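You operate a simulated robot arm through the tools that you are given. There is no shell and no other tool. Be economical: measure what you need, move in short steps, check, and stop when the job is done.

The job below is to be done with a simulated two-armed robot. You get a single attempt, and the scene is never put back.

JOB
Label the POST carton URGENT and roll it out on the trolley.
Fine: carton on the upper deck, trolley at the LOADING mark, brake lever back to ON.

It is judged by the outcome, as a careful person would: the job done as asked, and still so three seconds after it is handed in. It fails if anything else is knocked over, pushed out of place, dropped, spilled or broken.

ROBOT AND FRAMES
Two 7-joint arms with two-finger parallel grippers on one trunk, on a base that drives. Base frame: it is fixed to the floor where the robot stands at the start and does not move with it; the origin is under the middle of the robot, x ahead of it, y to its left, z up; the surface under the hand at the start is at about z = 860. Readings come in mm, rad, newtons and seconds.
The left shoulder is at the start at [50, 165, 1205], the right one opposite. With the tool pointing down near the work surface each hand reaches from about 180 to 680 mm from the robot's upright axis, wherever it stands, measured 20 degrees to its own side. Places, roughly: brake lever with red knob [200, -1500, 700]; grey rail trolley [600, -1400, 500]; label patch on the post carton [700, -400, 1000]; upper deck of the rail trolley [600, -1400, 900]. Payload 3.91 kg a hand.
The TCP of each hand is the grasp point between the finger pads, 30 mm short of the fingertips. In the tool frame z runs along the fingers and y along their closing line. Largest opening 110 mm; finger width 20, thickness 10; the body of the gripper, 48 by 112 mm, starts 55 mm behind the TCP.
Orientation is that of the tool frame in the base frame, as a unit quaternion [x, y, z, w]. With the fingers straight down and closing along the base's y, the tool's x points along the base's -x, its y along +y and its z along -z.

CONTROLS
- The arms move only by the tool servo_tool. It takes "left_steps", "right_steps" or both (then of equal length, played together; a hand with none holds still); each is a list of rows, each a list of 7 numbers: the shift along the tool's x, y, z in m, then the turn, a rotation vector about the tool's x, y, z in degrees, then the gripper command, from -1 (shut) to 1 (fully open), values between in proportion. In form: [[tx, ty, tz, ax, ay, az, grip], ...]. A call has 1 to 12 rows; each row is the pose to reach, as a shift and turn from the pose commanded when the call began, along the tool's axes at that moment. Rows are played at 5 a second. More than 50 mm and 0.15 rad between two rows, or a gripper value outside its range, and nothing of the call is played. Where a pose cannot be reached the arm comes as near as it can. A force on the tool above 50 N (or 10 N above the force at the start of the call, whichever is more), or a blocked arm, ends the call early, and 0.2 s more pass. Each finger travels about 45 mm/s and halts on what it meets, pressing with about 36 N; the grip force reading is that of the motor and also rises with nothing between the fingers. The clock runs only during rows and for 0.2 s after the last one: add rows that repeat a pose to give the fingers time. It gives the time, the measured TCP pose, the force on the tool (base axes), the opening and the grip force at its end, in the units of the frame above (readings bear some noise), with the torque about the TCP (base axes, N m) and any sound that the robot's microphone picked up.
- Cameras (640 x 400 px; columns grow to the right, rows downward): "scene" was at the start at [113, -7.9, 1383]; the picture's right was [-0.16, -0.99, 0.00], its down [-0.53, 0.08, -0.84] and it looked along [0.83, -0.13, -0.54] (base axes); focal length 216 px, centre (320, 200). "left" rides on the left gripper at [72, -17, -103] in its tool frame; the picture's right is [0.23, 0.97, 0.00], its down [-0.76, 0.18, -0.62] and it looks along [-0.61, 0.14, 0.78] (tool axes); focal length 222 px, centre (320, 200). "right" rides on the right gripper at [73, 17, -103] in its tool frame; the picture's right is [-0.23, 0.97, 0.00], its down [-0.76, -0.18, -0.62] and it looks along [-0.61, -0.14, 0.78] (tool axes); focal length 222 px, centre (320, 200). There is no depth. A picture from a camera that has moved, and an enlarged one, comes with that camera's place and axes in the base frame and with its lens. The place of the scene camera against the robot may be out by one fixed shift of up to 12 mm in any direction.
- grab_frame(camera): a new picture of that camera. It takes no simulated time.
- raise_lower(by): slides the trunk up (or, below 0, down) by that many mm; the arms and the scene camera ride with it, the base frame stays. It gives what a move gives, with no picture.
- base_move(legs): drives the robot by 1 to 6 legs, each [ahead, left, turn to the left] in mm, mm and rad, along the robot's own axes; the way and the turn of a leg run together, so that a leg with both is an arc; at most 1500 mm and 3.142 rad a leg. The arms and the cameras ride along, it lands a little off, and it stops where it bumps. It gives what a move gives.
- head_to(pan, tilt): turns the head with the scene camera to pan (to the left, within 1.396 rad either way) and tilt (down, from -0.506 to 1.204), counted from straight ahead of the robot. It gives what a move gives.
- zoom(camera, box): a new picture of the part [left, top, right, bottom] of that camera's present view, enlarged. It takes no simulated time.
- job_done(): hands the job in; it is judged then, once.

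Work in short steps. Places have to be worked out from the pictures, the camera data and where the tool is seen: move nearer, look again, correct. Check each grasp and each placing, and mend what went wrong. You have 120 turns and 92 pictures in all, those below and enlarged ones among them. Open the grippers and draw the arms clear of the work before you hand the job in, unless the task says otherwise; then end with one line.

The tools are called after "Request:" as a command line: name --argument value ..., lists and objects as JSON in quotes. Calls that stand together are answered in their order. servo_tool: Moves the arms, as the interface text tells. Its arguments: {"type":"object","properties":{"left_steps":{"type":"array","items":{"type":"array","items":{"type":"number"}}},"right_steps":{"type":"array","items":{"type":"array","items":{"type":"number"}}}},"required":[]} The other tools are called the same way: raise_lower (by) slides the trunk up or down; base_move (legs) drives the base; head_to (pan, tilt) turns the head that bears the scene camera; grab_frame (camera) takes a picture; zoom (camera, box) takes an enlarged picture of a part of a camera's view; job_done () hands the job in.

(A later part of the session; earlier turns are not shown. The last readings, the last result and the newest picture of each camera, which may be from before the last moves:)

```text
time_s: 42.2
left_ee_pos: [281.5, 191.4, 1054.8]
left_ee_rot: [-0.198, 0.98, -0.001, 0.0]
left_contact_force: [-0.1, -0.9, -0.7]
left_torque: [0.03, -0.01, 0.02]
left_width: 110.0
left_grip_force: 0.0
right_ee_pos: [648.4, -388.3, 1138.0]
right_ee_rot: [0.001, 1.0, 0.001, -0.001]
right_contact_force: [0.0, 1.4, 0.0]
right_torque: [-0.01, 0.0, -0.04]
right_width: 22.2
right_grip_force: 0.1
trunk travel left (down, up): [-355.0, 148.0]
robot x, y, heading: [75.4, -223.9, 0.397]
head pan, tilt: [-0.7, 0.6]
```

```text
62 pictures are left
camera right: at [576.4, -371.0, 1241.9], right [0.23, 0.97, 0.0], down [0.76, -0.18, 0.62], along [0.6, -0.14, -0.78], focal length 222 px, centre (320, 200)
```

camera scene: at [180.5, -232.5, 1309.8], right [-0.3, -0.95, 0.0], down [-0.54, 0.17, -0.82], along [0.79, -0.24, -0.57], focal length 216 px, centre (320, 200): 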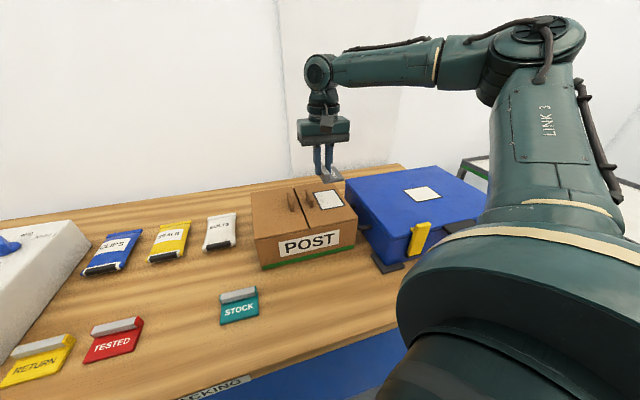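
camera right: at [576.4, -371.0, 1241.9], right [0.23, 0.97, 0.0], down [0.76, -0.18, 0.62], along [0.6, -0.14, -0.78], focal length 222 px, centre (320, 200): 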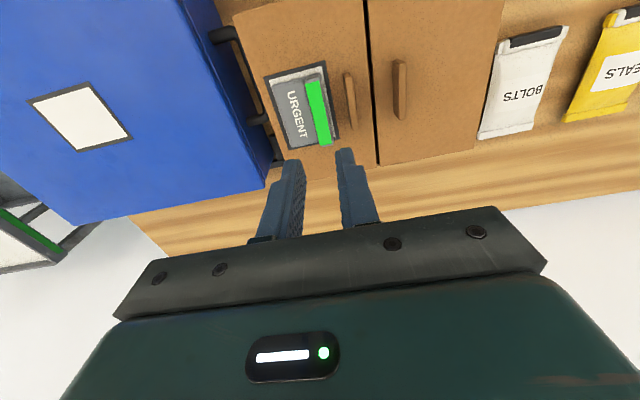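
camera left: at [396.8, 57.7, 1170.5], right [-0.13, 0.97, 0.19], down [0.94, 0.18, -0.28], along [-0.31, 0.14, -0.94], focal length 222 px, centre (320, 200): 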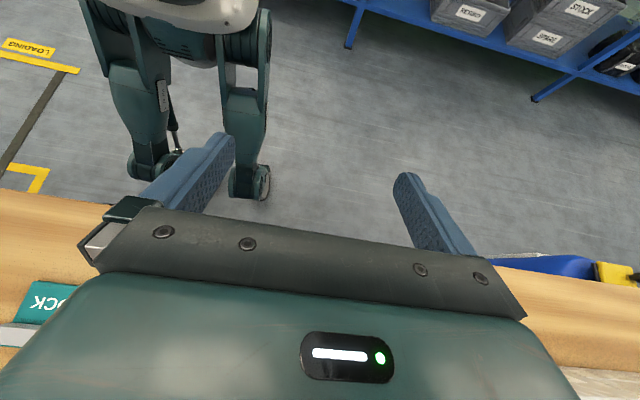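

Labelled cleanly. The only graspable features on the carton are the two flap tabs (about y = -353 and -303, x = 646), near enough to pinch together with one hand. I move above them to measure.

Request:
servo_tool --right_steps '[[0, 0.03, 0, 0, 0, 0, -0.2], [0, 0.06, 0.03, 0, 0, 0, 0.31], [0, 0.06, 0.05, 0, 0, 0, 0.31], [0, 0.06, 0.05, 0, 0, 0, 0.31]]'

Request:
zoom --camera "right" --box '[160, 20, 480, 220]'

Request:
zoom --camera "scene" --box '[240, 150, 370, 280]'

```text
time_s: 43.2
left_ee_pos: [282.0, 190.6, 1054.9]
left_ee_rot: [-0.198, 0.98, 0.001, 0.0]
left_contact_force: [0.5, -0.1, 0.4]
left_torque: [0.01, -0.02, 0.0]
left_width: 109.9
left_grip_force: 0.1
right_ee_pos: [650.5, -329.3, 1087.3]
right_ee_rot: [0.002, 1.0, 0.0, -0.001]
right_contact_force: [0.5, 0.3, 0.3]
right_torque: [0.01, 0.04, 0.0]
right_width: 71.9
right_grip_force: 0.0
trunk travel left (down, up): [-355.0, 148.0]
robot x, y, heading: [77.7, -223.7, 0.399]
head pan, tilt: [-0.7, 0.6]
```

```text
2.00 times, centred on (320, 120) of right
camera zoom: at [577.3, -311.8, 1189.3], right [0.23, 0.97, 0.0], down [0.76, -0.18, 0.62], along [0.61, -0.14, -0.78], focal length 444 px, centre (320, 360)
```

zoom: 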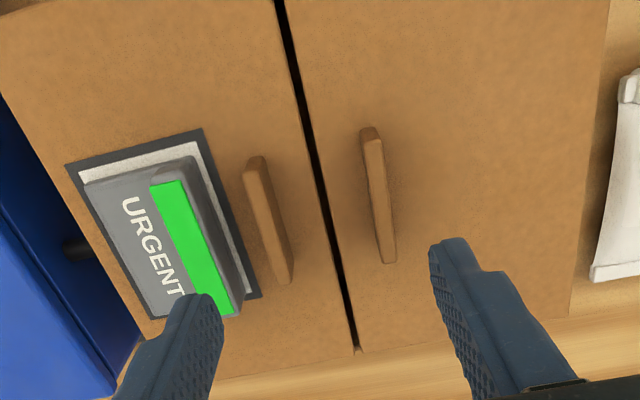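

```text
3.08 times, centred on (305, 215) of scene
camera zoom: at [180.4, -232.5, 1309.8], right [-0.3, -0.95, 0.0], down [-0.54, 0.17, -0.83], along [0.79, -0.25, -0.56], focal length 665 px, centre (366, 154)
```

zoom: 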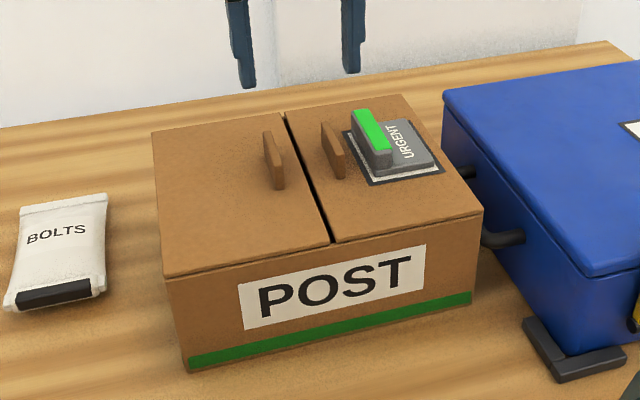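

Tabs at y = -350 and -302, x 620–676. I descend centred at (648, -326) with a 72 mm opening, fingertips just above the lid.

Request:
servo_tool --right_steps '[[0.002, 0.003, 0.03, 0, 0, 0, 0.31], [0.002, 0.003, 0.06, 0, 0, 0, 0.31], [0.002, 0.003, 0.079, 0, 0, 0, 0.31], [0.002, 0.003, 0.079, 0, 0, 0, 0.31]]'

Request:
zoom --camera "right" --box '[160, 60, 480, 260]'

```text
time_s: 44.2
left_ee_pos: [281.9, 190.9, 1053.6]
left_ee_rot: [-0.198, 0.98, 0.0, -0.001]
left_contact_force: [0.1, 0.6, 0.1]
left_torque: [0.01, -0.04, 0.01]
left_width: 110.1
left_grip_force: 0.0
right_ee_pos: [647.7, -327.2, 1007.7]
right_ee_rot: [0.001, 1.0, 0.0, 0.0]
right_contact_force: [0.0, -0.5, -0.3]
right_torque: [-0.02, -0.01, 0.01]
right_width: 72.0
right_grip_force: 0.0
trunk travel left (down, up): [-355.0, 148.0]
robot x, y, heading: [71.4, -225.8, 0.396]
head pan, tilt: [-0.7, 0.6]
```

```text
2.00 times, centred on (320, 160) of right
camera zoom: at [574.8, -309.9, 1111.2], right [0.23, 0.97, 0.0], down [0.76, -0.18, 0.62], along [0.61, -0.14, -0.78], focal length 444 px, centre (320, 280)
```

zoom: 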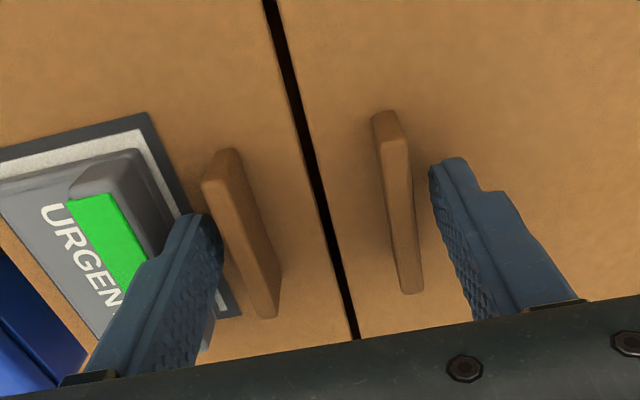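

Well placed. I close and check the hold.

Request:
servo_tool --right_steps '[[0, 0.001, 0.001, 0, 0, 0, 0], [0, 0.001, 0.001, 0, 0, 0, -0.5], [0, 0.001, 0.001, 0, 0, 0, -1], [0, 0.001, 0.001, 0, 0, 0, -1], [0, 0.001, 0.001, 0, 0, 0, -1]]'

Request:
servo_tool --right_steps '[[0, 0, -0.002, 0, 0, 0, -1], [0, 0, -0.004, 0, 0, 0, -1], [0, 0, -0.006, 0, 0, 0, -1], [0, 0, -0.006, 0, 0, 0, -1]]'

Request:
zoom --camera "scene" --box '[240, 150, 370, 280]'

Request:
zoom --camera "right" --box '[160, 60, 480, 260]'

```text
time_s: 45.4
left_ee_pos: [281.9, 191.1, 1054.5]
left_ee_rot: [-0.198, 0.98, 0.0, 0.0]
left_contact_force: [-1.0, -0.1, 0.7]
left_torque: [-0.02, 0.02, -0.02]
left_width: 110.2
left_grip_force: 0.1
right_ee_pos: [646.6, -325.6, 1007.7]
right_ee_rot: [0.001, 1.0, 0.001, -0.002]
right_contact_force: [0.2, -2.3, 0.2]
right_torque: [-0.07, -0.13, -0.14]
right_width: 59.0
right_grip_force: 35.7
trunk travel left (down, up): [-355.0, 148.0]
robot x, y, heading: [76.0, -221.3, 0.401]
head pan, tilt: [-0.7, 0.6]
```

```text
time_s: 46.4
left_ee_pos: [281.1, 191.2, 1053.5]
left_ee_rot: [-0.198, 0.98, 0.0, -0.001]
left_contact_force: [0.3, 1.2, -0.1]
left_torque: [0.02, 0.0, 0.01]
left_width: 110.1
left_grip_force: 0.0
right_ee_pos: [646.5, -325.5, 1014.4]
right_ee_rot: [0.001, 1.0, 0.0, -0.001]
right_contact_force: [-0.6, 0.0, -4.5]
right_torque: [-0.02, -0.02, -0.02]
right_width: 58.7
right_grip_force: 35.6
trunk travel left (down, up): [-355.0, 148.0]
robot x, y, heading: [73.7, -224.6, 0.394]
head pan, tilt: [-0.7, 0.6]
```

```text
3.08 times, centred on (305, 215) of scene
camera zoom: at [180.9, -232.7, 1309.7], right [-0.3, -0.95, 0.0], down [-0.54, 0.17, -0.82], along [0.79, -0.25, -0.57], focal length 665 px, centre (366, 154)
```

zoom: 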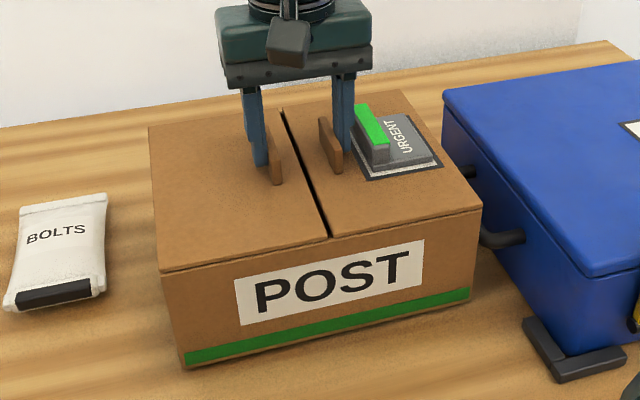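

```text
2.00 times, centred on (320, 160) of right
camera zoom: at [574.2, -308.2, 1117.0], right [0.23, 0.97, 0.0], down [0.76, -0.18, 0.62], along [0.6, -0.14, -0.78], focal length 444 px, centre (320, 280)
```

zoom: 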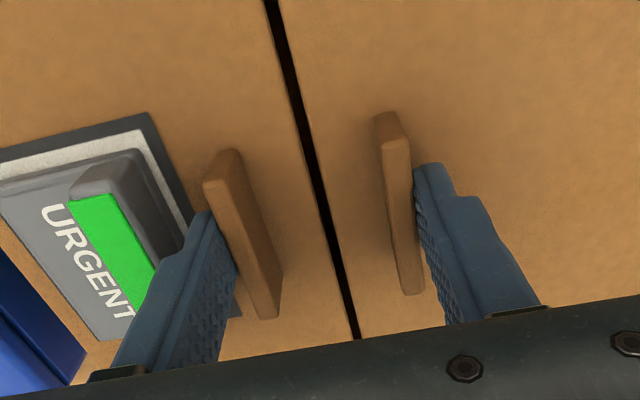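

The whole carton rose with the hand, flaps shut, weight only ~4.5 N: the hold works. I raise it with the trunk.

Request:
raise_lower --by 140

Request:
grab_frame --camera "scene"

```text
time_s: 48.0
left_ee_pos: [282.4, 191.6, 1194.2]
left_ee_rot: [-0.198, 0.98, -0.001, -0.001]
left_contact_force: [0.4, -0.7, -0.2]
left_torque: [0.03, 0.03, 0.01]
left_width: 109.8
left_grip_force: 0.1
right_ee_pos: [647.2, -326.0, 1153.3]
right_ee_rot: [0.001, 1.0, 0.0, 0.0]
right_contact_force: [0.3, 0.5, -3.3]
right_torque: [0.02, 0.02, -0.02]
right_width: 59.1
right_grip_force: 36.1
trunk travel left (down, up): [-495.0, 8.0]
robot x, y, heading: [70.7, -226.7, 0.397]
head pan, tilt: [-0.7, 0.6]
```

```text
56 pictures are left
camera scene: at [181.0, -232.6, 1449.7], right [-0.3, -0.95, 0.0], down [-0.54, 0.17, -0.82], along [0.79, -0.25, -0.57], focal length 216 px, centre (320, 200)
```

scene: 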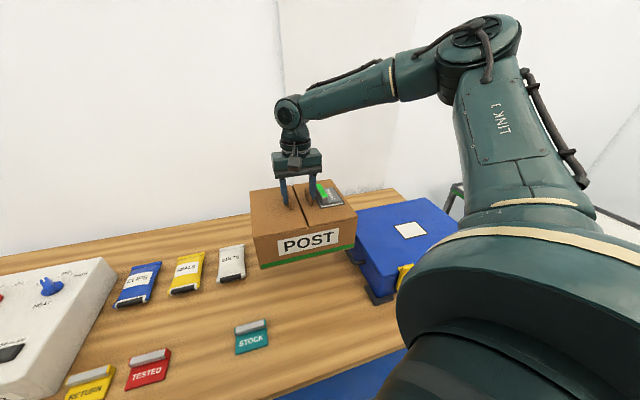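

Carton is clear. I back 350 mm from the table in world -x, then turn to the right towards the trolley and look.

Request:
base_move --legs '[[-322, 136, 0], [0, 0, -0.8]]'

Request:
head_to --pan -0.45 --tilt 0.55

Request:
grab_frame --camera "scene"

```text
time_s: 52.4
left_ee_pos: [175.0, -84.2, 1193.5]
left_ee_rot: [0.201, 0.98, 0.001, -0.001]
left_contact_force: [-0.1, -0.3, 1.1]
left_torque: [0.0, -0.02, 0.01]
left_width: 110.1
left_grip_force: 0.1
right_ee_pos: [57.2, -706.9, 1154.0]
right_ee_rot: [0.392, 0.92, 0.0, 0.0]
right_contact_force: [-0.3, 0.3, -3.7]
right_torque: [0.03, 0.02, -0.03]
right_width: 58.9
right_grip_force: 36.0
trunk travel left (down, up): [-495.0, 8.0]
robot x, y, heading: [-271.8, -220.5, -0.408]
head pan, tilt: [-0.7, 0.6]
```

```text
time_s: 53.1
left_ee_pos: [174.7, -85.4, 1194.7]
left_ee_rot: [0.201, 0.98, 0.001, 0.0]
left_contact_force: [-0.3, -0.6, -0.1]
left_torque: [0.0, 0.01, -0.02]
left_width: 109.9
left_grip_force: 0.1
right_ee_pos: [55.8, -705.4, 1154.1]
right_ee_rot: [0.391, 0.92, 0.0, -0.001]
right_contact_force: [0.5, 0.4, -4.1]
right_torque: [-0.01, 0.03, 0.0]
right_width: 59.2
right_grip_force: 35.6
trunk travel left (down, up): [-495.0, 8.0]
robot x, y, heading: [-266.7, -220.8, -0.408]
head pan, tilt: [-0.45, 0.55]
```

```text
55 pictures are left
camera scene: at [-186.5, -296.7, 1454.2], right [-0.76, -0.66, 0.0], down [-0.34, 0.4, -0.85], along [0.56, -0.64, -0.52], focal length 216 px, centre (320, 200)
```

scene: 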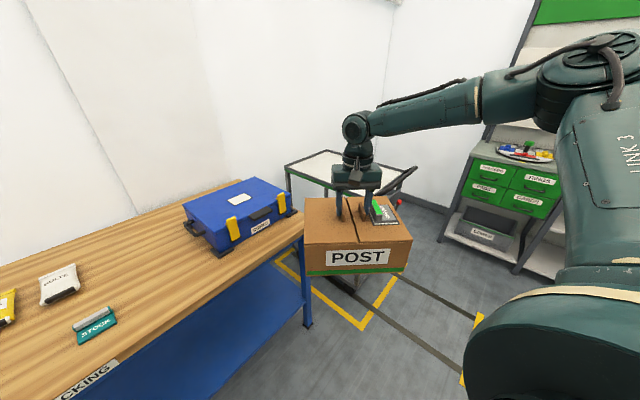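

Request:
zoom --camera "scene" --box '[250, 130, 490, 380]'

Request:
head_to --pan -1.3 --tilt 0.8

Request:
grab_frame --camera "scene"

```text
1.60 times, centred on (370, 255) of scene
camera zoom: at [-186.5, -296.7, 1454.2], right [-0.76, -0.66, 0.0], down [-0.34, 0.4, -0.85], along [0.56, -0.64, -0.52], focal length 346 px, centre (240, 112)
```

zoom: 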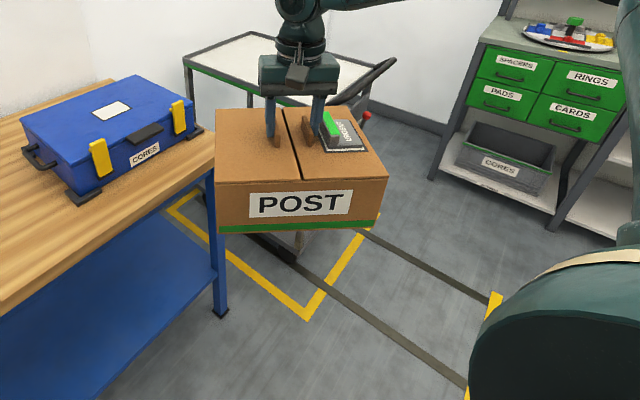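

```text
time_s: 54.3
left_ee_pos: [175.3, -86.2, 1194.5]
left_ee_rot: [0.201, 0.98, 0.0, -0.001]
left_contact_force: [0.6, -0.1, 0.6]
left_torque: [-0.01, 0.01, -0.02]
left_width: 109.8
left_grip_force: 0.1
right_ee_pos: [57.1, -704.8, 1153.7]
right_ee_rot: [0.392, 0.92, 0.0, -0.001]
right_contact_force: [0.3, -0.3, -4.7]
right_torque: [0.01, -0.03, 0.01]
right_width: 59.0
right_grip_force: 35.9
trunk travel left (down, up): [-495.0, 8.0]
robot x, y, heading: [-266.9, -222.6, -0.409]
head pan, tilt: [-1.3, 0.799]
```

```text
53 pictures are left
camera scene: at [-256.1, -308.8, 1432.9], right [-0.99, 0.13, 0.0], down [0.1, 0.71, -0.7], along [-0.09, -0.69, -0.72], focal length 216 px, centre (320, 200)
```

scene: 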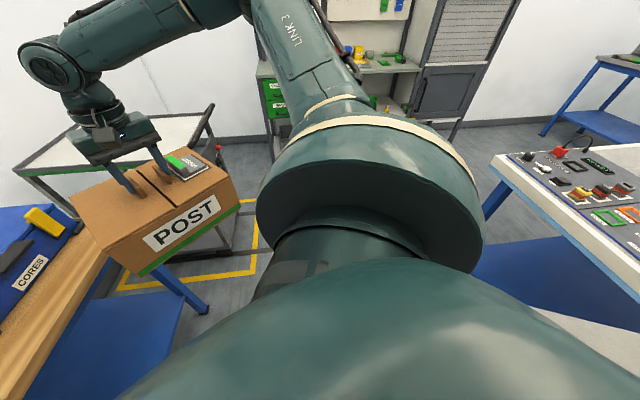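

The trolley stands in a yellow frame (corner near (142, -1068)), with handle/lever at its near end. I drive nearer for a better view.

Request:
base_move --legs '[[260, -301, 0]]'

Request:
head_to --pan -0.5 --tilt 0.55

Request:
grab_frame --camera "scene"

Request:
grab_frame --camera "right"

```text
time_s: 57.5
left_ee_pos: [295.6, -456.4, 1194.3]
left_ee_rot: [0.2, 0.98, 0.0, -0.001]
left_contact_force: [0.2, 0.5, 0.3]
left_torque: [-0.01, 0.02, -0.01]
left_width: 110.1
left_grip_force: 0.2
right_ee_pos: [178.6, -1079.1, 1154.3]
right_ee_rot: [0.39, 0.921, 0.0, -0.001]
right_contact_force: [0.5, 0.5, -4.3]
right_torque: [0.1, -0.01, 0.0]
right_width: 58.7
right_grip_force: 36.6
trunk travel left (down, up): [-495.0, 8.0]
robot x, y, heading: [-149.9, -597.4, -0.402]
head pan, tilt: [-1.3, 0.799]
```

```text
time_s: 58.6
left_ee_pos: [297.0, -457.1, 1194.6]
left_ee_rot: [0.2, 0.98, 0.0, -0.001]
left_contact_force: [-0.6, 0.5, -0.8]
left_torque: [-0.02, 0.01, 0.01]
left_width: 110.0
left_grip_force: 0.0
right_ee_pos: [178.2, -1078.8, 1153.6]
right_ee_rot: [0.391, 0.92, 0.001, -0.001]
right_contact_force: [0.8, 0.2, -4.0]
right_torque: [0.02, 0.0, -0.01]
right_width: 59.0
right_grip_force: 35.9
trunk travel left (down, up): [-495.0, 8.0]
robot x, y, heading: [-147.8, -598.9, -0.402]
head pan, tilt: [-0.499, 0.55]
```

```text
52 pictures are left
camera scene: at [-69.1, -672.5, 1454.2], right [-0.79, -0.62, 0.0], down [-0.32, 0.41, -0.85], along [0.53, -0.67, -0.52], focal length 216 px, centre (320, 200)
```

scene: 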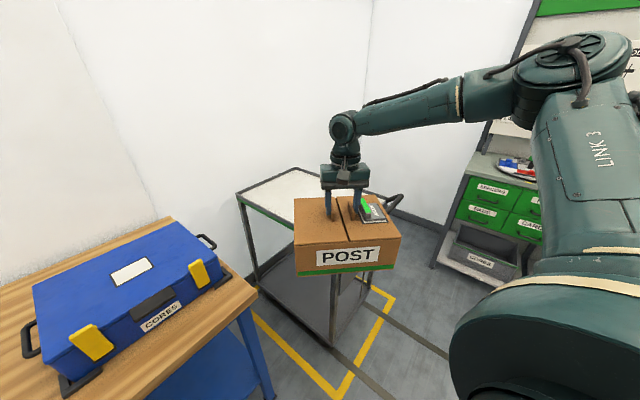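

```text
51 pictures are left
camera right: at [140.1, -1014.6, 1257.0], right [0.86, 0.51, 0.0], down [0.4, -0.67, 0.62], along [0.32, -0.53, -0.78], focal length 222 px, centre (320, 200)
```

right: 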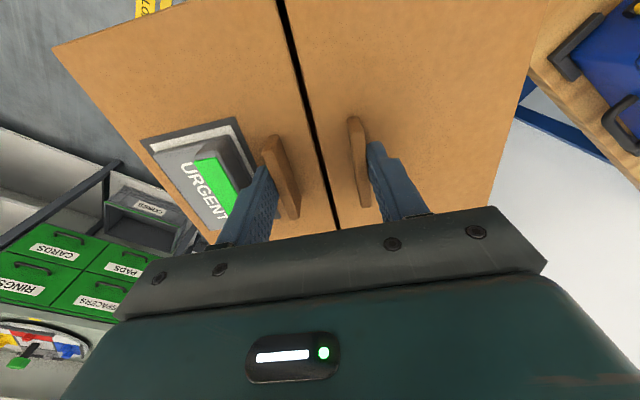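

The deck spans roughly x 270–950, y -1205…-1665, z ~ 860; the table corner is at (346, -884). I turn to heading 0, then go right and ahead to about (40, -990), so the carton hangs over the deck.

Request:
base_move --legs '[[0, 0, 0.4], [0, -390, 0], [120, 0, 0]]'

Request:
head_to --pan -0.8 --tilt 0.75

Request:
grab_frame --camera "scene"

Request:
grab_frame --camera "right"

```text
time_s: 64.7
left_ee_pos: [327.5, -695.4, 1194.0]
left_ee_rot: [0.006, 1.0, -0.001, -0.001]
left_contact_force: [-0.1, -0.6, -1.1]
left_torque: [0.0, -0.02, 0.01]
left_width: 109.7
left_grip_force: 0.0
right_ee_pos: [456.5, -1314.5, 1153.2]
right_ee_rot: [0.205, 0.979, 0.0, -0.002]
right_contact_force: [0.5, 1.4, -4.7]
right_torque: [0.01, -0.02, 0.0]
right_width: 59.3
right_grip_force: 35.9
trunk travel left (down, up): [-495.0, 8.0]
robot x, y, heading: [-29.2, -992.0, -0.009]
head pan, tilt: [-0.499, 0.55]
```

```text
time_s: 65.5
left_ee_pos: [326.8, -696.3, 1194.5]
left_ee_rot: [0.006, 1.0, 0.0, 0.0]
left_contact_force: [-1.0, 0.1, 0.6]
left_torque: [0.0, 0.0, -0.03]
left_width: 110.0
left_grip_force: 0.1
right_ee_pos: [456.9, -1313.3, 1154.2]
right_ee_rot: [0.204, 0.979, 0.0, 0.0]
right_contact_force: [0.3, -0.6, -4.7]
right_torque: [0.02, -0.03, 0.0]
right_width: 59.1
right_grip_force: 36.0
trunk travel left (down, up): [-495.0, 8.0]
robot x, y, heading: [-28.4, -992.0, -0.01]
head pan, tilt: [-0.799, 0.75]
```

```text
50 pictures are left
camera scene: at [53.0, -1047.4, 1436.9], right [-0.72, -0.69, 0.0], down [-0.47, 0.49, -0.73], along [0.5, -0.53, -0.68], focal length 216 px, centre (320, 200)
```

scene: 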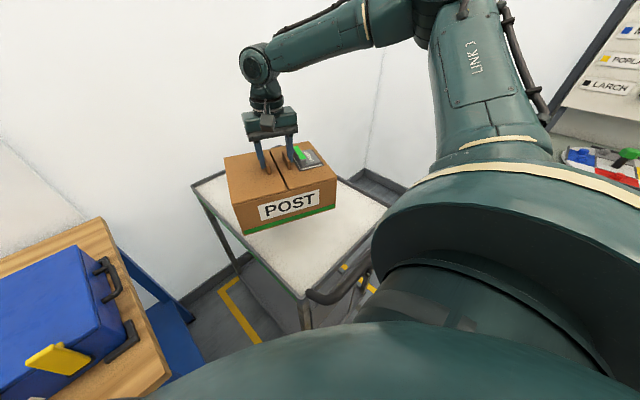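

```text
49 pictures are left
camera right: at [396.0, -1269.9, 1257.1], right [0.6, 0.8, 0.0], down [0.63, -0.47, 0.62], along [0.5, -0.37, -0.78], focal length 222 px, centre (320, 200)
```

right: 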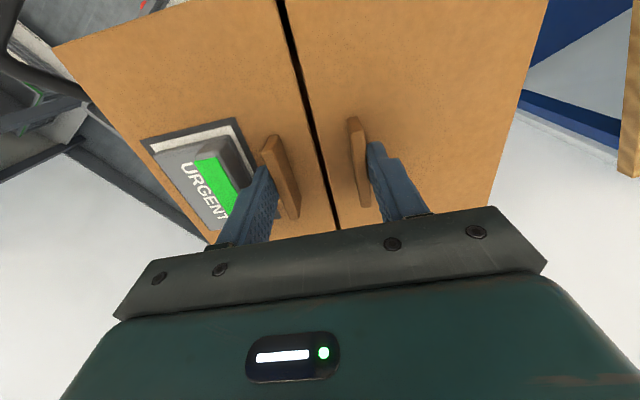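

The carton hangs over the deck. I drive 50 mm ahead and 20 right, then square the carton and shift it towards the deck's middle.

Request:
base_move --legs '[[50, -20, 0]]'

Request:
servo_tool --right_steps '[[0, -0.012, 0, 0, 0, -4.7, -1], [0, -0.024, 0, 0, 0, -9.4, -1], [0.001, -0.036, 0, 0, 0, -14.1, -1], [0.002, -0.048, 0, 0, 0, -18.8, -1], [0.002, -0.062, 0, 0, 0, -23.5, -1], [0.002, -0.062, 0, 0, 0, -23.5, -1]]'

Request:
grab_frame --camera "scene"

```text
time_s: 66.5
left_ee_pos: [364.2, -710.9, 1194.9]
left_ee_rot: [0.008, 1.0, 0.001, 0.0]
left_contact_force: [-0.6, 0.8, 0.4]
left_torque: [-0.01, -0.02, 0.02]
left_width: 109.9
left_grip_force: 0.0
right_ee_pos: [492.0, -1330.8, 1153.1]
right_ee_rot: [0.205, 0.979, 0.0, -0.001]
right_contact_force: [0.4, 0.3, -3.3]
right_torque: [0.03, -0.05, 0.0]
right_width: 58.8
right_grip_force: 36.4
trunk travel left (down, up): [-495.0, 8.0]
robot x, y, heading: [9.4, -1007.8, -0.014]
head pan, tilt: [-0.799, 0.75]
stopped in leg 1: the robot was blocked; the commanded pose is now the measured one
```

```text
time_s: 67.9
left_ee_pos: [364.7, -711.1, 1194.5]
left_ee_rot: [0.007, 1.0, 0.0, -0.001]
left_contact_force: [-0.4, 0.3, 0.0]
left_torque: [0.0, -0.01, -0.02]
left_width: 110.1
left_grip_force: 0.2
right_ee_pos: [466.5, -1387.6, 1153.8]
right_ee_rot: [0.001, 1.0, 0.001, -0.001]
right_contact_force: [-0.1, -0.1, -5.3]
right_torque: [-0.01, 0.02, -0.05]
right_width: 59.1
right_grip_force: 35.9
trunk travel left (down, up): [-495.0, 8.0]
robot x, y, heading: [4.8, -1007.4, -0.008]
head pan, tilt: [-0.799, 0.75]
```

```text
48 pictures are left
camera scene: at [89.6, -1062.3, 1436.9], right [-0.73, -0.69, 0.0], down [-0.47, 0.49, -0.73], along [0.5, -0.53, -0.68], focal length 216 px, centre (320, 200)
```

scene: 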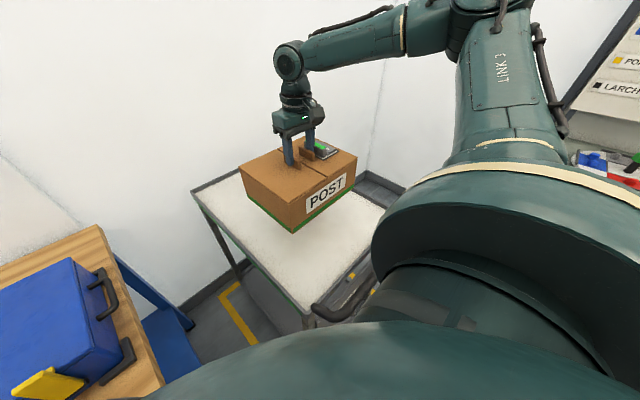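

It bumped lightly; I back off slightly. Then I lower the trunk 90 mm and check the height over the deck.

Request:
base_move --legs '[[-15, 8, 0]]'

Request:
raise_lower --by -90

Request:
grab_frame --camera "scene"

```text
time_s: 68.7
left_ee_pos: [350.5, -702.3, 1194.5]
left_ee_rot: [0.008, 1.0, 0.0, 0.001]
left_contact_force: [0.5, 0.1, -0.3]
left_torque: [-0.06, -0.01, 0.0]
left_width: 110.1
left_grip_force: 0.1
right_ee_pos: [451.5, -1379.1, 1153.9]
right_ee_rot: [0.002, 1.0, 0.001, -0.001]
right_contact_force: [0.6, -0.7, -3.8]
right_torque: [0.01, 0.04, 0.01]
right_width: 58.7
right_grip_force: 36.4
trunk travel left (down, up): [-495.0, 8.0]
robot x, y, heading: [-5.5, -998.2, -0.013]
head pan, tilt: [-0.799, 0.75]
```

```text
time_s: 69.9
left_ee_pos: [349.6, -703.4, 1104.3]
left_ee_rot: [0.008, 1.0, 0.001, 0.0]
left_contact_force: [-0.3, -0.4, 0.5]
left_torque: [0.0, 0.04, -0.02]
left_width: 110.0
left_grip_force: 0.1
right_ee_pos: [451.1, -1378.2, 1065.0]
right_ee_rot: [0.002, 1.0, 0.0, 0.0]
right_contact_force: [-0.1, 0.7, -3.8]
right_torque: [0.04, 0.02, 0.02]
right_width: 59.0
right_grip_force: 35.8
trunk travel left (down, up): [-405.0, 98.0]
robot x, y, heading: [-8.8, -1002.3, -0.015]
head pan, tilt: [-0.799, 0.75]
```

```text
47 pictures are left
camera scene: at [74.7, -1054.8, 1346.9], right [-0.73, -0.69, 0.0], down [-0.47, 0.5, -0.73], along [0.5, -0.53, -0.68], focal length 216 px, centre (320, 200)
```

scene: 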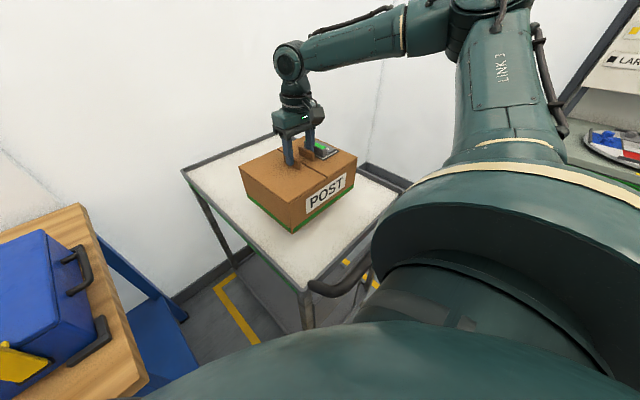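

Carton bottom is at about z 917. I lower in small steps until the force changes.

Request:
servo_tool --right_steps '[[0, 0, 0.005, 0, 0, 0, -1], [0, 0, 0.01, 0, 0, 0, -1], [0, 0, 0.015, 0, 0, 0, -1], [0, 0, 0.015, 0, 0, 0, -1]]'

Request:
zoom --camera "scene" --box '[180, 120, 400, 310]'

```text
time_s: 70.9
left_ee_pos: [350.0, -704.6, 1104.3]
left_ee_rot: [0.008, 1.0, 0.0, 0.001]
left_contact_force: [-0.2, 0.2, -0.3]
left_torque: [-0.02, -0.01, 0.0]
left_width: 109.9
left_grip_force: 0.1
right_ee_pos: [450.9, -1379.4, 1050.1]
right_ee_rot: [0.001, 1.0, -0.001, 0.0]
right_contact_force: [-0.6, 0.1, -2.8]
right_torque: [0.03, 0.05, 0.02]
right_width: 59.1
right_grip_force: 36.0
trunk travel left (down, up): [-405.0, 98.0]
robot x, y, heading: [-7.1, -1001.5, -0.01]
head pan, tilt: [-0.799, 0.75]
```

```text
2.11 times, centred on (290, 215) of scene
camera zoom: at [74.9, -1054.8, 1346.9], right [-0.73, -0.69, 0.0], down [-0.47, 0.5, -0.73], along [0.5, -0.53, -0.68], focal length 455 px, centre (383, 168)
```

zoom: 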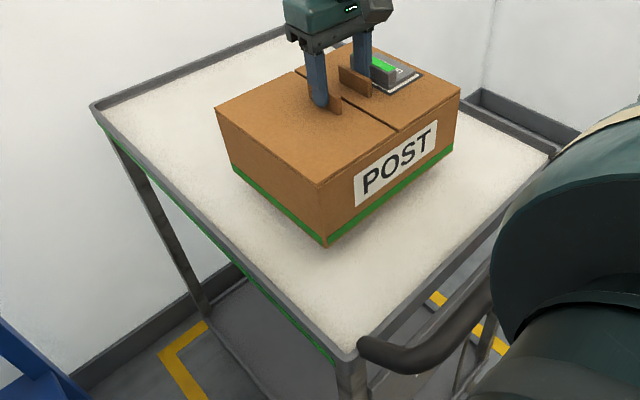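

Still hanging (−2.8 N). I continue lowering.

Request:
servo_tool --right_steps '[[0, 0, 0.003, 0, 0, 0, -1], [0, 0, 0.006, 0, 0, 0, -1], [0, 0, 0.009, 0, 0, 0, -1], [0, 0, 0.012, 0, 0, 0, -1], [0, 0, 0.012, 0, 0, 0, -1]]'

```text
time_s: 72.1
left_ee_pos: [349.6, -704.1, 1104.2]
left_ee_rot: [0.008, 1.0, 0.0, 0.0]
left_contact_force: [0.2, -0.3, -0.1]
left_torque: [0.03, 0.02, 0.0]
left_width: 110.0
left_grip_force: 0.0
right_ee_pos: [451.6, -1378.8, 1037.8]
right_ee_rot: [0.002, 1.0, 0.0, -0.001]
right_contact_force: [0.8, -0.1, -3.6]
right_torque: [0.0, 0.03, -0.03]
right_width: 59.0
right_grip_force: 36.0
trunk travel left (down, up): [-405.0, 98.0]
robot x, y, heading: [-7.1, -997.3, -0.015]
head pan, tilt: [-0.799, 0.75]
```

Request:
servo_tool --right_steps '[[0, 0, 0.003, 0, 0, 0, -1], [0, 0, 0.006, 0, 0, 0, -1], [0, 0, 0.009, 0, 0, 0, -1], [0, 0, 0.012, 0, 0, 0, -1], [0, 0, 0.012, 0, 0, 0, -1]]'

Request:
zoom --camera "scene" --box '[180, 120, 400, 310]'

```text
time_s: 73.3
left_ee_pos: [350.0, -704.7, 1104.3]
left_ee_rot: [0.008, 1.0, 0.0, 0.001]
left_contact_force: [0.7, 0.1, 0.5]
left_torque: [-0.04, 0.02, -0.01]
left_width: 110.1
left_grip_force: 0.2
right_ee_pos: [451.3, -1378.8, 1024.4]
right_ee_rot: [0.002, 1.0, 0.001, -0.001]
right_contact_force: [-0.1, -0.2, -4.0]
right_torque: [0.02, 0.0, 0.02]
right_width: 59.2
right_grip_force: 36.2
trunk travel left (down, up): [-405.0, 98.0]
robot x, y, heading: [-8.9, -1003.6, -0.015]
head pan, tilt: [-0.799, 0.75]
```

```text
2.11 times, centred on (290, 215) of scene
camera zoom: at [74.9, -1054.8, 1346.9], right [-0.73, -0.69, 0.0], down [-0.47, 0.5, -0.73], along [0.5, -0.53, -0.68], focal length 455 px, centre (383, 168)
```

zoom: 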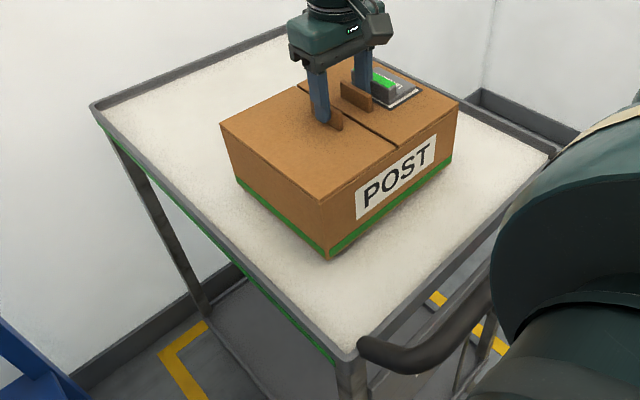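

Bottom now ≈ 877 and still free. Continuing.

Request:
servo_tool --right_steps '[[0, 0, 0.003, 0, 0, 0, -1], [0, 0, 0.006, 0, 0, 0, -1], [0, 0, 0.009, 0, 0, 0, -1], [0, 0, 0.012, 0, 0, 0, -1], [0, 0, 0.012, 0, 0, 0, -1]]'

```text
time_s: 74.5
left_ee_pos: [349.8, -704.1, 1104.7]
left_ee_rot: [0.008, 1.0, -0.001, 0.0]
left_contact_force: [0.6, -0.5, 0.0]
left_torque: [0.03, -0.02, 0.01]
left_width: 110.0
left_grip_force: 0.1
right_ee_pos: [451.3, -1377.7, 1012.4]
right_ee_rot: [0.002, 1.0, 0.0, -0.001]
right_contact_force: [-0.6, -0.2, -4.4]
right_torque: [0.04, -0.01, -0.02]
right_width: 59.0
right_grip_force: 35.6
trunk travel left (down, up): [-405.0, 98.0]
robot x, y, heading: [-12.9, -1001.9, -0.015]
head pan, tilt: [-0.799, 0.75]
```

Request:
servo_tool --right_steps '[[0, 0, 0.003, 0, 0, 0, -1], [0, 0, 0.006, 0, 0, 0, -1], [0, 0, 0.009, 0, 0, 0, -1], [0, 0, 0.012, 0, 0, 0, -1], [0, 0, 0.012, 0, 0, 0, -1]]'

Request:
zoom --camera "scene" --box '[180, 120, 400, 310]'

```text
time_s: 75.7
left_ee_pos: [347.8, -701.7, 1104.5]
left_ee_rot: [0.008, 1.0, -0.001, 0.002]
left_contact_force: [-0.9, -0.1, -0.8]
left_torque: [0.0, 0.01, 0.02]
left_width: 110.1
left_grip_force: 0.1
right_ee_pos: [452.1, -1378.9, 1006.4]
right_ee_rot: [0.002, 1.0, 0.0, 0.006]
right_contact_force: [0.6, -9.2, 35.8]
right_torque: [-0.21, 0.29, -0.03]
right_width: 58.6
right_grip_force: 35.9
trunk travel left (down, up): [-405.0, 98.0]
robot x, y, heading: [-8.0, -1002.8, -0.016]
head pan, tilt: [-0.799, 0.75]
```

```text
2.11 times, centred on (290, 215) of scene
camera zoom: at [71.8, -1053.2, 1347.7], right [-0.73, -0.69, 0.0], down [-0.47, 0.49, -0.73], along [0.5, -0.53, -0.68], focal length 455 px, centre (383, 168)
```

zoom: 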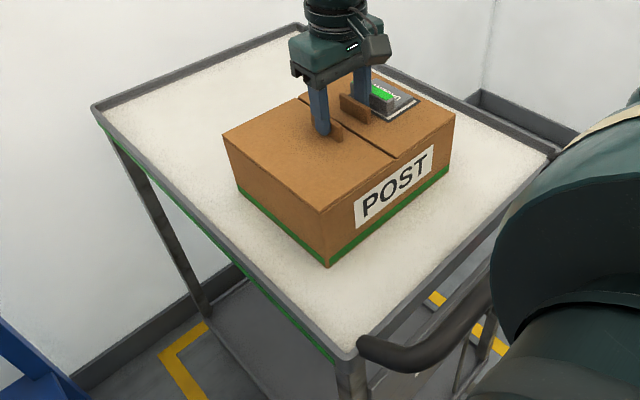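

Landed (36 N, deck z ≈ 860). I relieve the pressure, open to 74 mm and lift away.

Request:
servo_tool --right_steps '[[0, 0, -0.005, 0, 0, 0, -1], [0, 0, -0.006, 0, 0, 0, -1], [0, 0, -0.006, 0, 0, 0, 0.33], [0, 0, -0.006, 0, 0, 0, 0.33], [0, 0, -0.006, 0, 0, 0, 0.33], [0, 0, -0.04, 0, 0, 0, 0.33], [0, 0, -0.08, 0, 0, 0, 0.33], [0, 0, -0.12, 0, 0, 0, 0.33], [0, 0, -0.12, 0, 0, 0, 0.33]]'

Request:
grab_frame --camera "scene"

Request:
grab_frame --camera "right"

```text
time_s: 77.7
left_ee_pos: [350.7, -704.4, 1104.5]
left_ee_rot: [0.008, 1.0, 0.0, 0.0]
left_contact_force: [1.0, -1.1, 0.5]
left_torque: [-0.02, -0.04, 0.0]
left_width: 110.0
left_grip_force: 0.0
right_ee_pos: [451.4, -1379.1, 1121.8]
right_ee_rot: [0.002, 1.0, 0.0, 0.0]
right_contact_force: [-0.6, 0.4, 0.3]
right_torque: [0.01, 0.04, -0.01]
right_width: 73.2
right_grip_force: 0.1
trunk travel left (down, up): [-405.0, 98.0]
robot x, y, heading: [-9.3, -1000.2, -0.012]
head pan, tilt: [-0.799, 0.75]
```

```text
43 pictures are left
camera scene: at [74.7, -1054.8, 1346.9], right [-0.73, -0.69, 0.0], down [-0.47, 0.5, -0.73], along [0.5, -0.53, -0.68], focal length 216 px, centre (320, 200)
```

scene: 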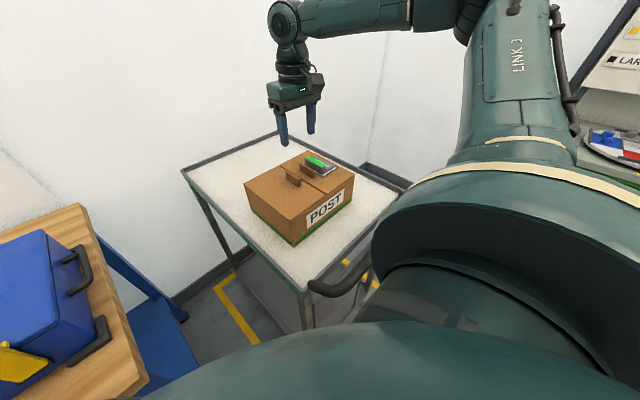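

```text
42 pictures are left
camera right: at [379.5, -1361.2, 1223.5], right [0.23, 0.97, 0.0], down [0.76, -0.18, 0.62], along [0.61, -0.14, -0.78], focal length 222 px, centre (320, 200)
```

right: 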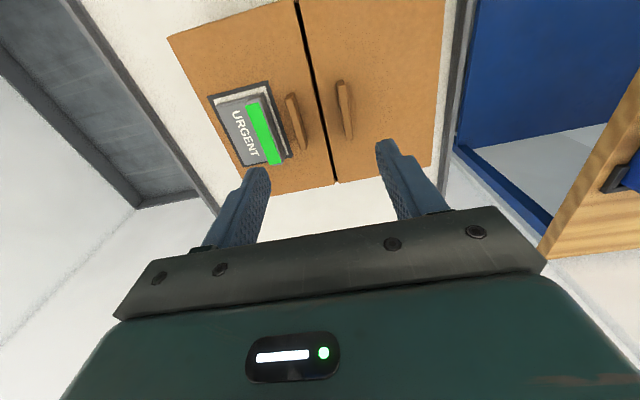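

Carton is placed on the upper deck. I back away along -x and turn right to inspect the trolley's near end and the brake lever.

Request:
base_move --legs '[[-450, 0, 0], [0, 0, -0.7]]'

Request:
head_to --pan 0.0 --tilt 0.6

Request:
grab_frame --camera "scene"

```text
time_s: 82.3
left_ee_pos: [2.0, -996.8, 1104.7]
left_ee_rot: [0.351, 0.937, 0.0, 0.0]
left_contact_force: [-0.3, -1.0, 1.5]
left_torque: [-0.03, -0.01, 0.01]
left_width: 109.9
left_grip_force: 0.2
right_ee_pos: [-353.6, -1579.2, 1119.9]
right_ee_rot: [0.343, 0.939, 0.0, 0.0]
right_contact_force: [0.3, 0.5, -1.0]
right_torque: [-0.06, 0.0, 0.03]
right_width: 73.3
right_grip_force: 0.0
trunk travel left (down, up): [-405.0, 98.0]
robot x, y, heading: [-462.5, -994.7, -0.714]
head pan, tilt: [-0.799, 0.75]
```

```text
time_s: 83.5
left_ee_pos: [3.0, -997.3, 1103.6]
left_ee_rot: [0.35, 0.937, 0.002, -0.001]
left_contact_force: [0.2, -0.5, -0.5]
left_torque: [0.01, -0.04, 0.01]
left_width: 110.3
left_grip_force: 0.1
right_ee_pos: [-352.8, -1579.1, 1120.2]
right_ee_rot: [0.344, 0.939, 0.001, 0.0]
right_contact_force: [-0.2, 0.2, -0.6]
right_torque: [0.01, 0.02, 0.03]
right_width: 73.0
right_grip_force: 0.1
trunk travel left (down, up): [-405.0, 98.0]
robot x, y, heading: [-458.4, -998.1, -0.715]
head pan, tilt: [0.0, 0.6]
```

```text
41 pictures are left
camera scene: at [-376.8, -1064.8, 1359.8], right [-0.65, -0.76, 0.0], down [-0.43, 0.37, -0.82], along [0.62, -0.54, -0.57], focal length 216 px, centre (320, 200)
```

scene: 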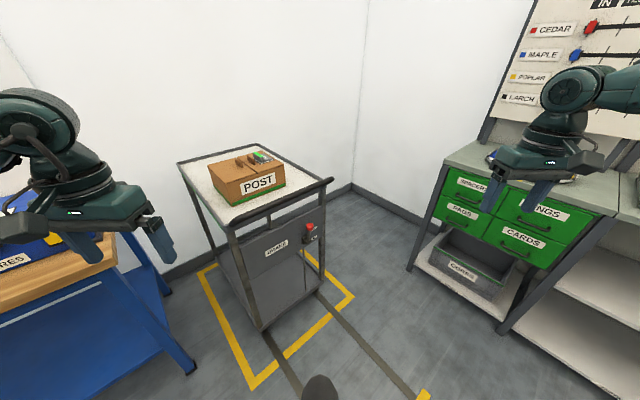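

Request:
zoom --camera "scene" --box '[170, 130, 370, 350]'

Request:
zoom --camera "scene" --box '[250, 180, 350, 280]'

Request:
head_to --pan -0.6 --tilt 1.0

Request:
grab_frame --camera "scene"

```text
1.82 times, centred on (270, 240) of scene
camera zoom: at [-376.8, -1064.8, 1359.8], right [-0.65, -0.76, 0.0], down [-0.43, 0.37, -0.82], along [0.62, -0.54, -0.57], focal length 393 px, centre (411, 127)
```

zoom: 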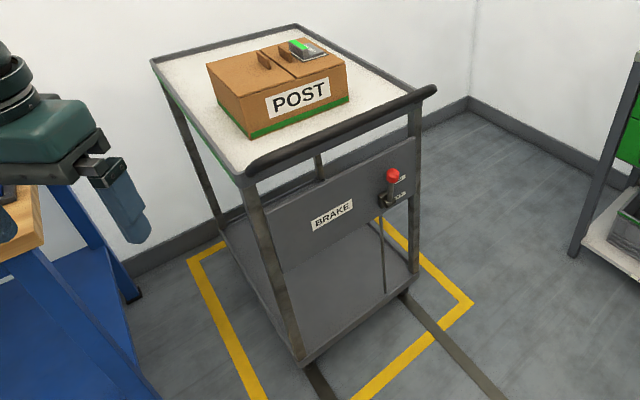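

```text
4.00 times, centred on (300, 230) of scene
camera zoom: at [-376.8, -1064.8, 1359.8], right [-0.65, -0.76, 0.0], down [-0.43, 0.37, -0.82], along [0.62, -0.54, -0.57], focal length 865 px, centre (400, 80)
```

zoom: 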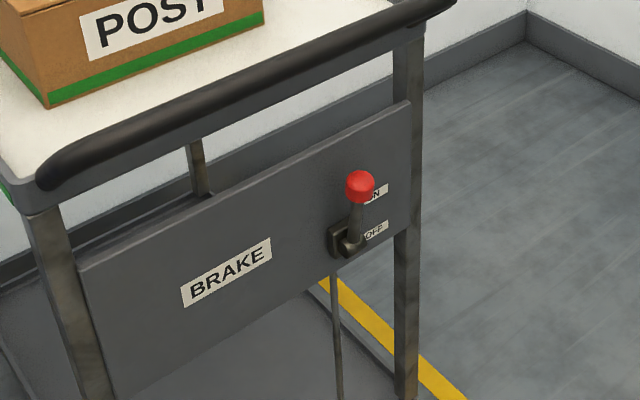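

```text
time_s: 84.5
left_ee_pos: [2.9, -997.1, 1105.3]
left_ee_rot: [0.35, 0.937, 0.0, 0.001]
left_contact_force: [-0.1, 0.0, 0.3]
left_torque: [0.01, 0.0, 0.03]
left_width: 110.2
left_grip_force: 0.1
right_ee_pos: [-353.9, -1579.6, 1118.9]
right_ee_rot: [0.344, 0.939, 0.001, 0.0]
right_contact_force: [0.7, 1.1, 0.7]
right_torque: [-0.01, -0.02, 0.0]
right_width: 73.2
right_grip_force: 0.1
trunk travel left (down, up): [-405.0, 98.0]
robot x, y, heading: [-465.3, -991.9, -0.709]
head pan, tilt: [-0.6, 1.0]
```

```text
38 pictures are left
camera scene: at [-425.8, -1074.3, 1327.8], right [-0.97, -0.26, 0.0], down [-0.21, 0.81, -0.54], along [0.14, -0.52, -0.84], focal length 216 px, centre (320, 200)
```

scene: 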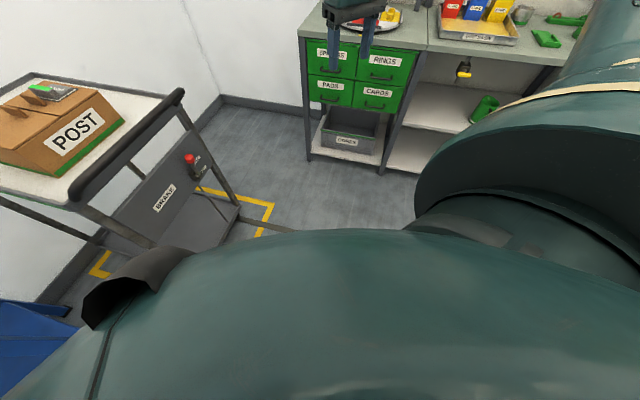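

The lever pivots on the end panel, knob up at ON (~(197, -1507, 712)), OFF below. Next I look at the LOADING mark; I turn further right and look down.

Request:
base_move --legs '[[-100, 0, 0], [0, 0, -0.75]]'

Request:
head_to --pan 0.1 --tilt 0.75

Request:
grab_frame --camera "scene"

```text
time_s: 87.6
left_ee_pos: [-199.8, -1247.3, 1104.4]
left_ee_rot: [0.669, 0.743, 0.0, 0.001]
left_contact_force: [0.3, 0.2, 0.6]
left_torque: [-0.01, 0.05, 0.01]
left_width: 110.1
left_grip_force: 0.0
right_ee_pos: [-856.9, -1429.5, 1121.0]
right_ee_rot: [0.665, 0.747, 0.0, 0.001]
right_contact_force: [0.3, 0.1, -0.3]
right_torque: [0.02, 0.01, 0.02]
right_width: 73.0
right_grip_force: 0.0
trunk travel left (down, up): [-405.0, 98.0]
robot x, y, heading: [-537.8, -930.5, -1.468]
head pan, tilt: [-0.6, 1.0]
```

```text
time_s: 88.7
left_ee_pos: [-199.9, -1247.3, 1105.2]
left_ee_rot: [0.67, 0.743, 0.0, 0.0]
left_contact_force: [0.0, 0.4, 0.5]
left_torque: [0.0, 0.02, 0.02]
left_width: 109.8
left_grip_force: 0.1
right_ee_pos: [-857.8, -1428.8, 1120.8]
right_ee_rot: [0.665, 0.747, -0.001, 0.0]
right_contact_force: [0.4, 0.3, 0.8]
right_torque: [0.01, -0.02, -0.02]
right_width: 73.3
right_grip_force: 0.1
trunk travel left (down, up): [-405.0, 98.0]
robot x, y, heading: [-538.1, -928.0, -1.462]
head pan, tilt: [0.099, 0.75]
```

```text
37 pictures are left
camera scene: at [-521.8, -1032.4, 1346.9], right [-0.98, -0.2, 0.0], down [-0.14, 0.67, -0.73], along [0.15, -0.72, -0.68], focal length 216 px, centre (320, 200)
```

scene: 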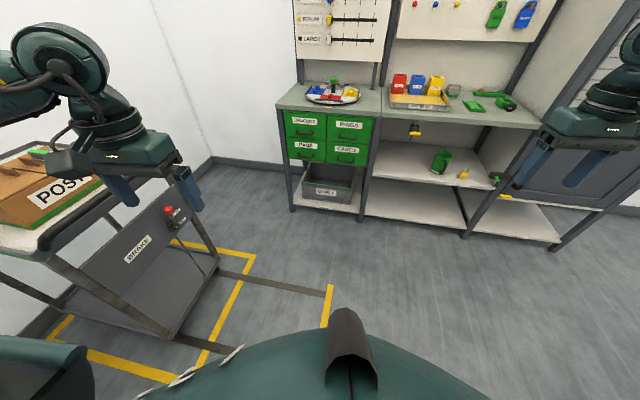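

The rails end at the LOADING line at x ≈ -454, about 700 mm from the trolley's near end. I go to the trolley's end on the rail axis, facing it (heading 0), where one hand can work the lever and the other hold the handle bar.

Request:
base_move --legs '[[0, 0, 1.462], [0, -420, 0], [130, 0, 0]]'

Request:
head_to --pan 0.0 --tilt 0.65

Request:
grab_frame --camera "scene"

```text
time_s: 97.4
left_ee_pos: [-49.2, -1035.1, 1102.8]
left_ee_rot: [-0.009, 1.0, 0.0, 0.0]
left_contact_force: [-0.1, -0.2, 0.2]
left_torque: [0.01, 0.0, 0.0]
left_width: 109.8
left_grip_force: 0.1
right_ee_pos: [76.5, -1706.2, 1119.6]
right_ee_rot: [-0.016, 1.0, 0.0, -0.001]
right_contact_force: [0.1, 0.3, -0.5]
right_torque: [-0.01, 0.01, -0.02]
right_width: 73.1
right_grip_force: 0.0
trunk travel left (down, up): [-405.0, 98.0]
robot x, y, heading: [-398.0, -1347.5, 0.023]
head pan, tilt: [0.099, 0.75]
```

```text
time_s: 98.1
left_ee_pos: [-49.2, -1033.8, 1103.3]
left_ee_rot: [-0.01, 1.0, 0.0, 0.0]
left_contact_force: [-0.3, -0.3, -0.1]
left_torque: [0.0, 0.02, 0.01]
left_width: 109.7
left_grip_force: 0.1
right_ee_pos: [77.2, -1705.4, 1118.7]
right_ee_rot: [-0.016, 1.0, 0.0, 0.0]
right_contact_force: [-0.3, -0.3, 0.1]
right_torque: [0.02, -0.01, 0.01]
right_width: 73.1
right_grip_force: 0.1
trunk travel left (down, up): [-405.0, 98.0]
robot x, y, heading: [-399.4, -1342.3, 0.021]
head pan, tilt: [0.0, 0.649]
```

```text
36 pictures are left
camera scene: at [-284.3, -1334.9, 1355.5], right [0.02, -1.0, 0.0], down [-0.6, -0.01, -0.8], along [0.8, 0.02, -0.6], focal length 216 px, centre (320, 200)
```

scene: 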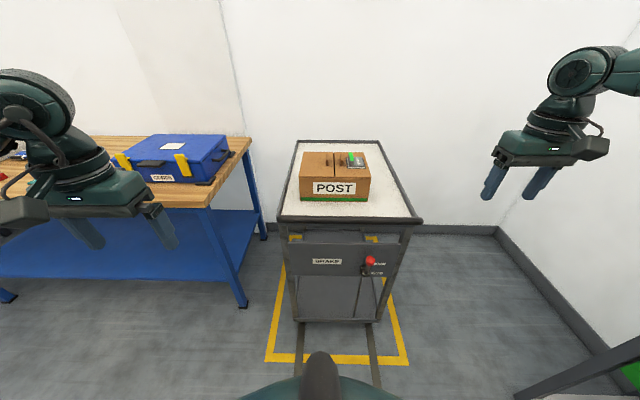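

Request:
zoom --camera "scene" --box '[260, 190, 440, 320]'

Request:
zoom --camera "scene" --box '[340, 240, 400, 290]'

```text
3.08 times, centred on (350, 255) of scene
camera zoom: at [-284.3, -1334.9, 1355.5], right [0.02, -1.0, 0.0], down [-0.6, -0.01, -0.8], along [0.8, 0.02, -0.6], focal length 665 px, centre (228, 31)
```

zoom: 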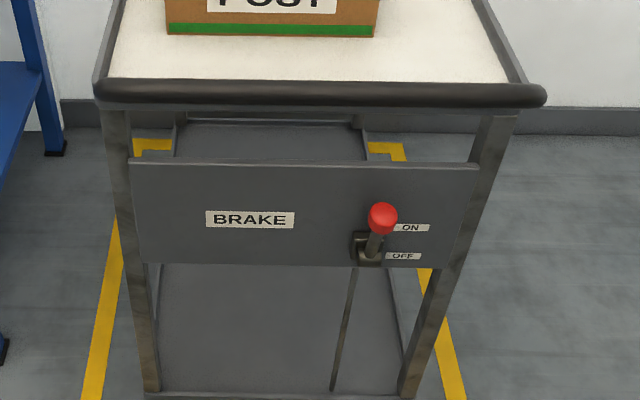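

```text
8.00 times, centred on (370, 265) of scene
camera zoom: at [-284.3, -1334.9, 1355.5], right [0.02, -1.0, 0.0], down [-0.6, -0.01, -0.8], along [0.8, 0.02, -0.6], focal length 1730 px, centre (-80, -320)
```

zoom: 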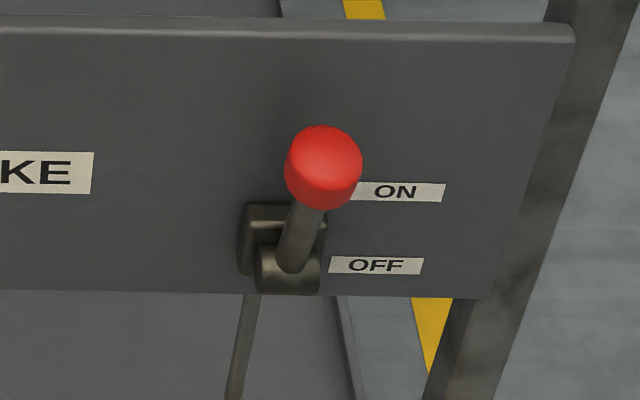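

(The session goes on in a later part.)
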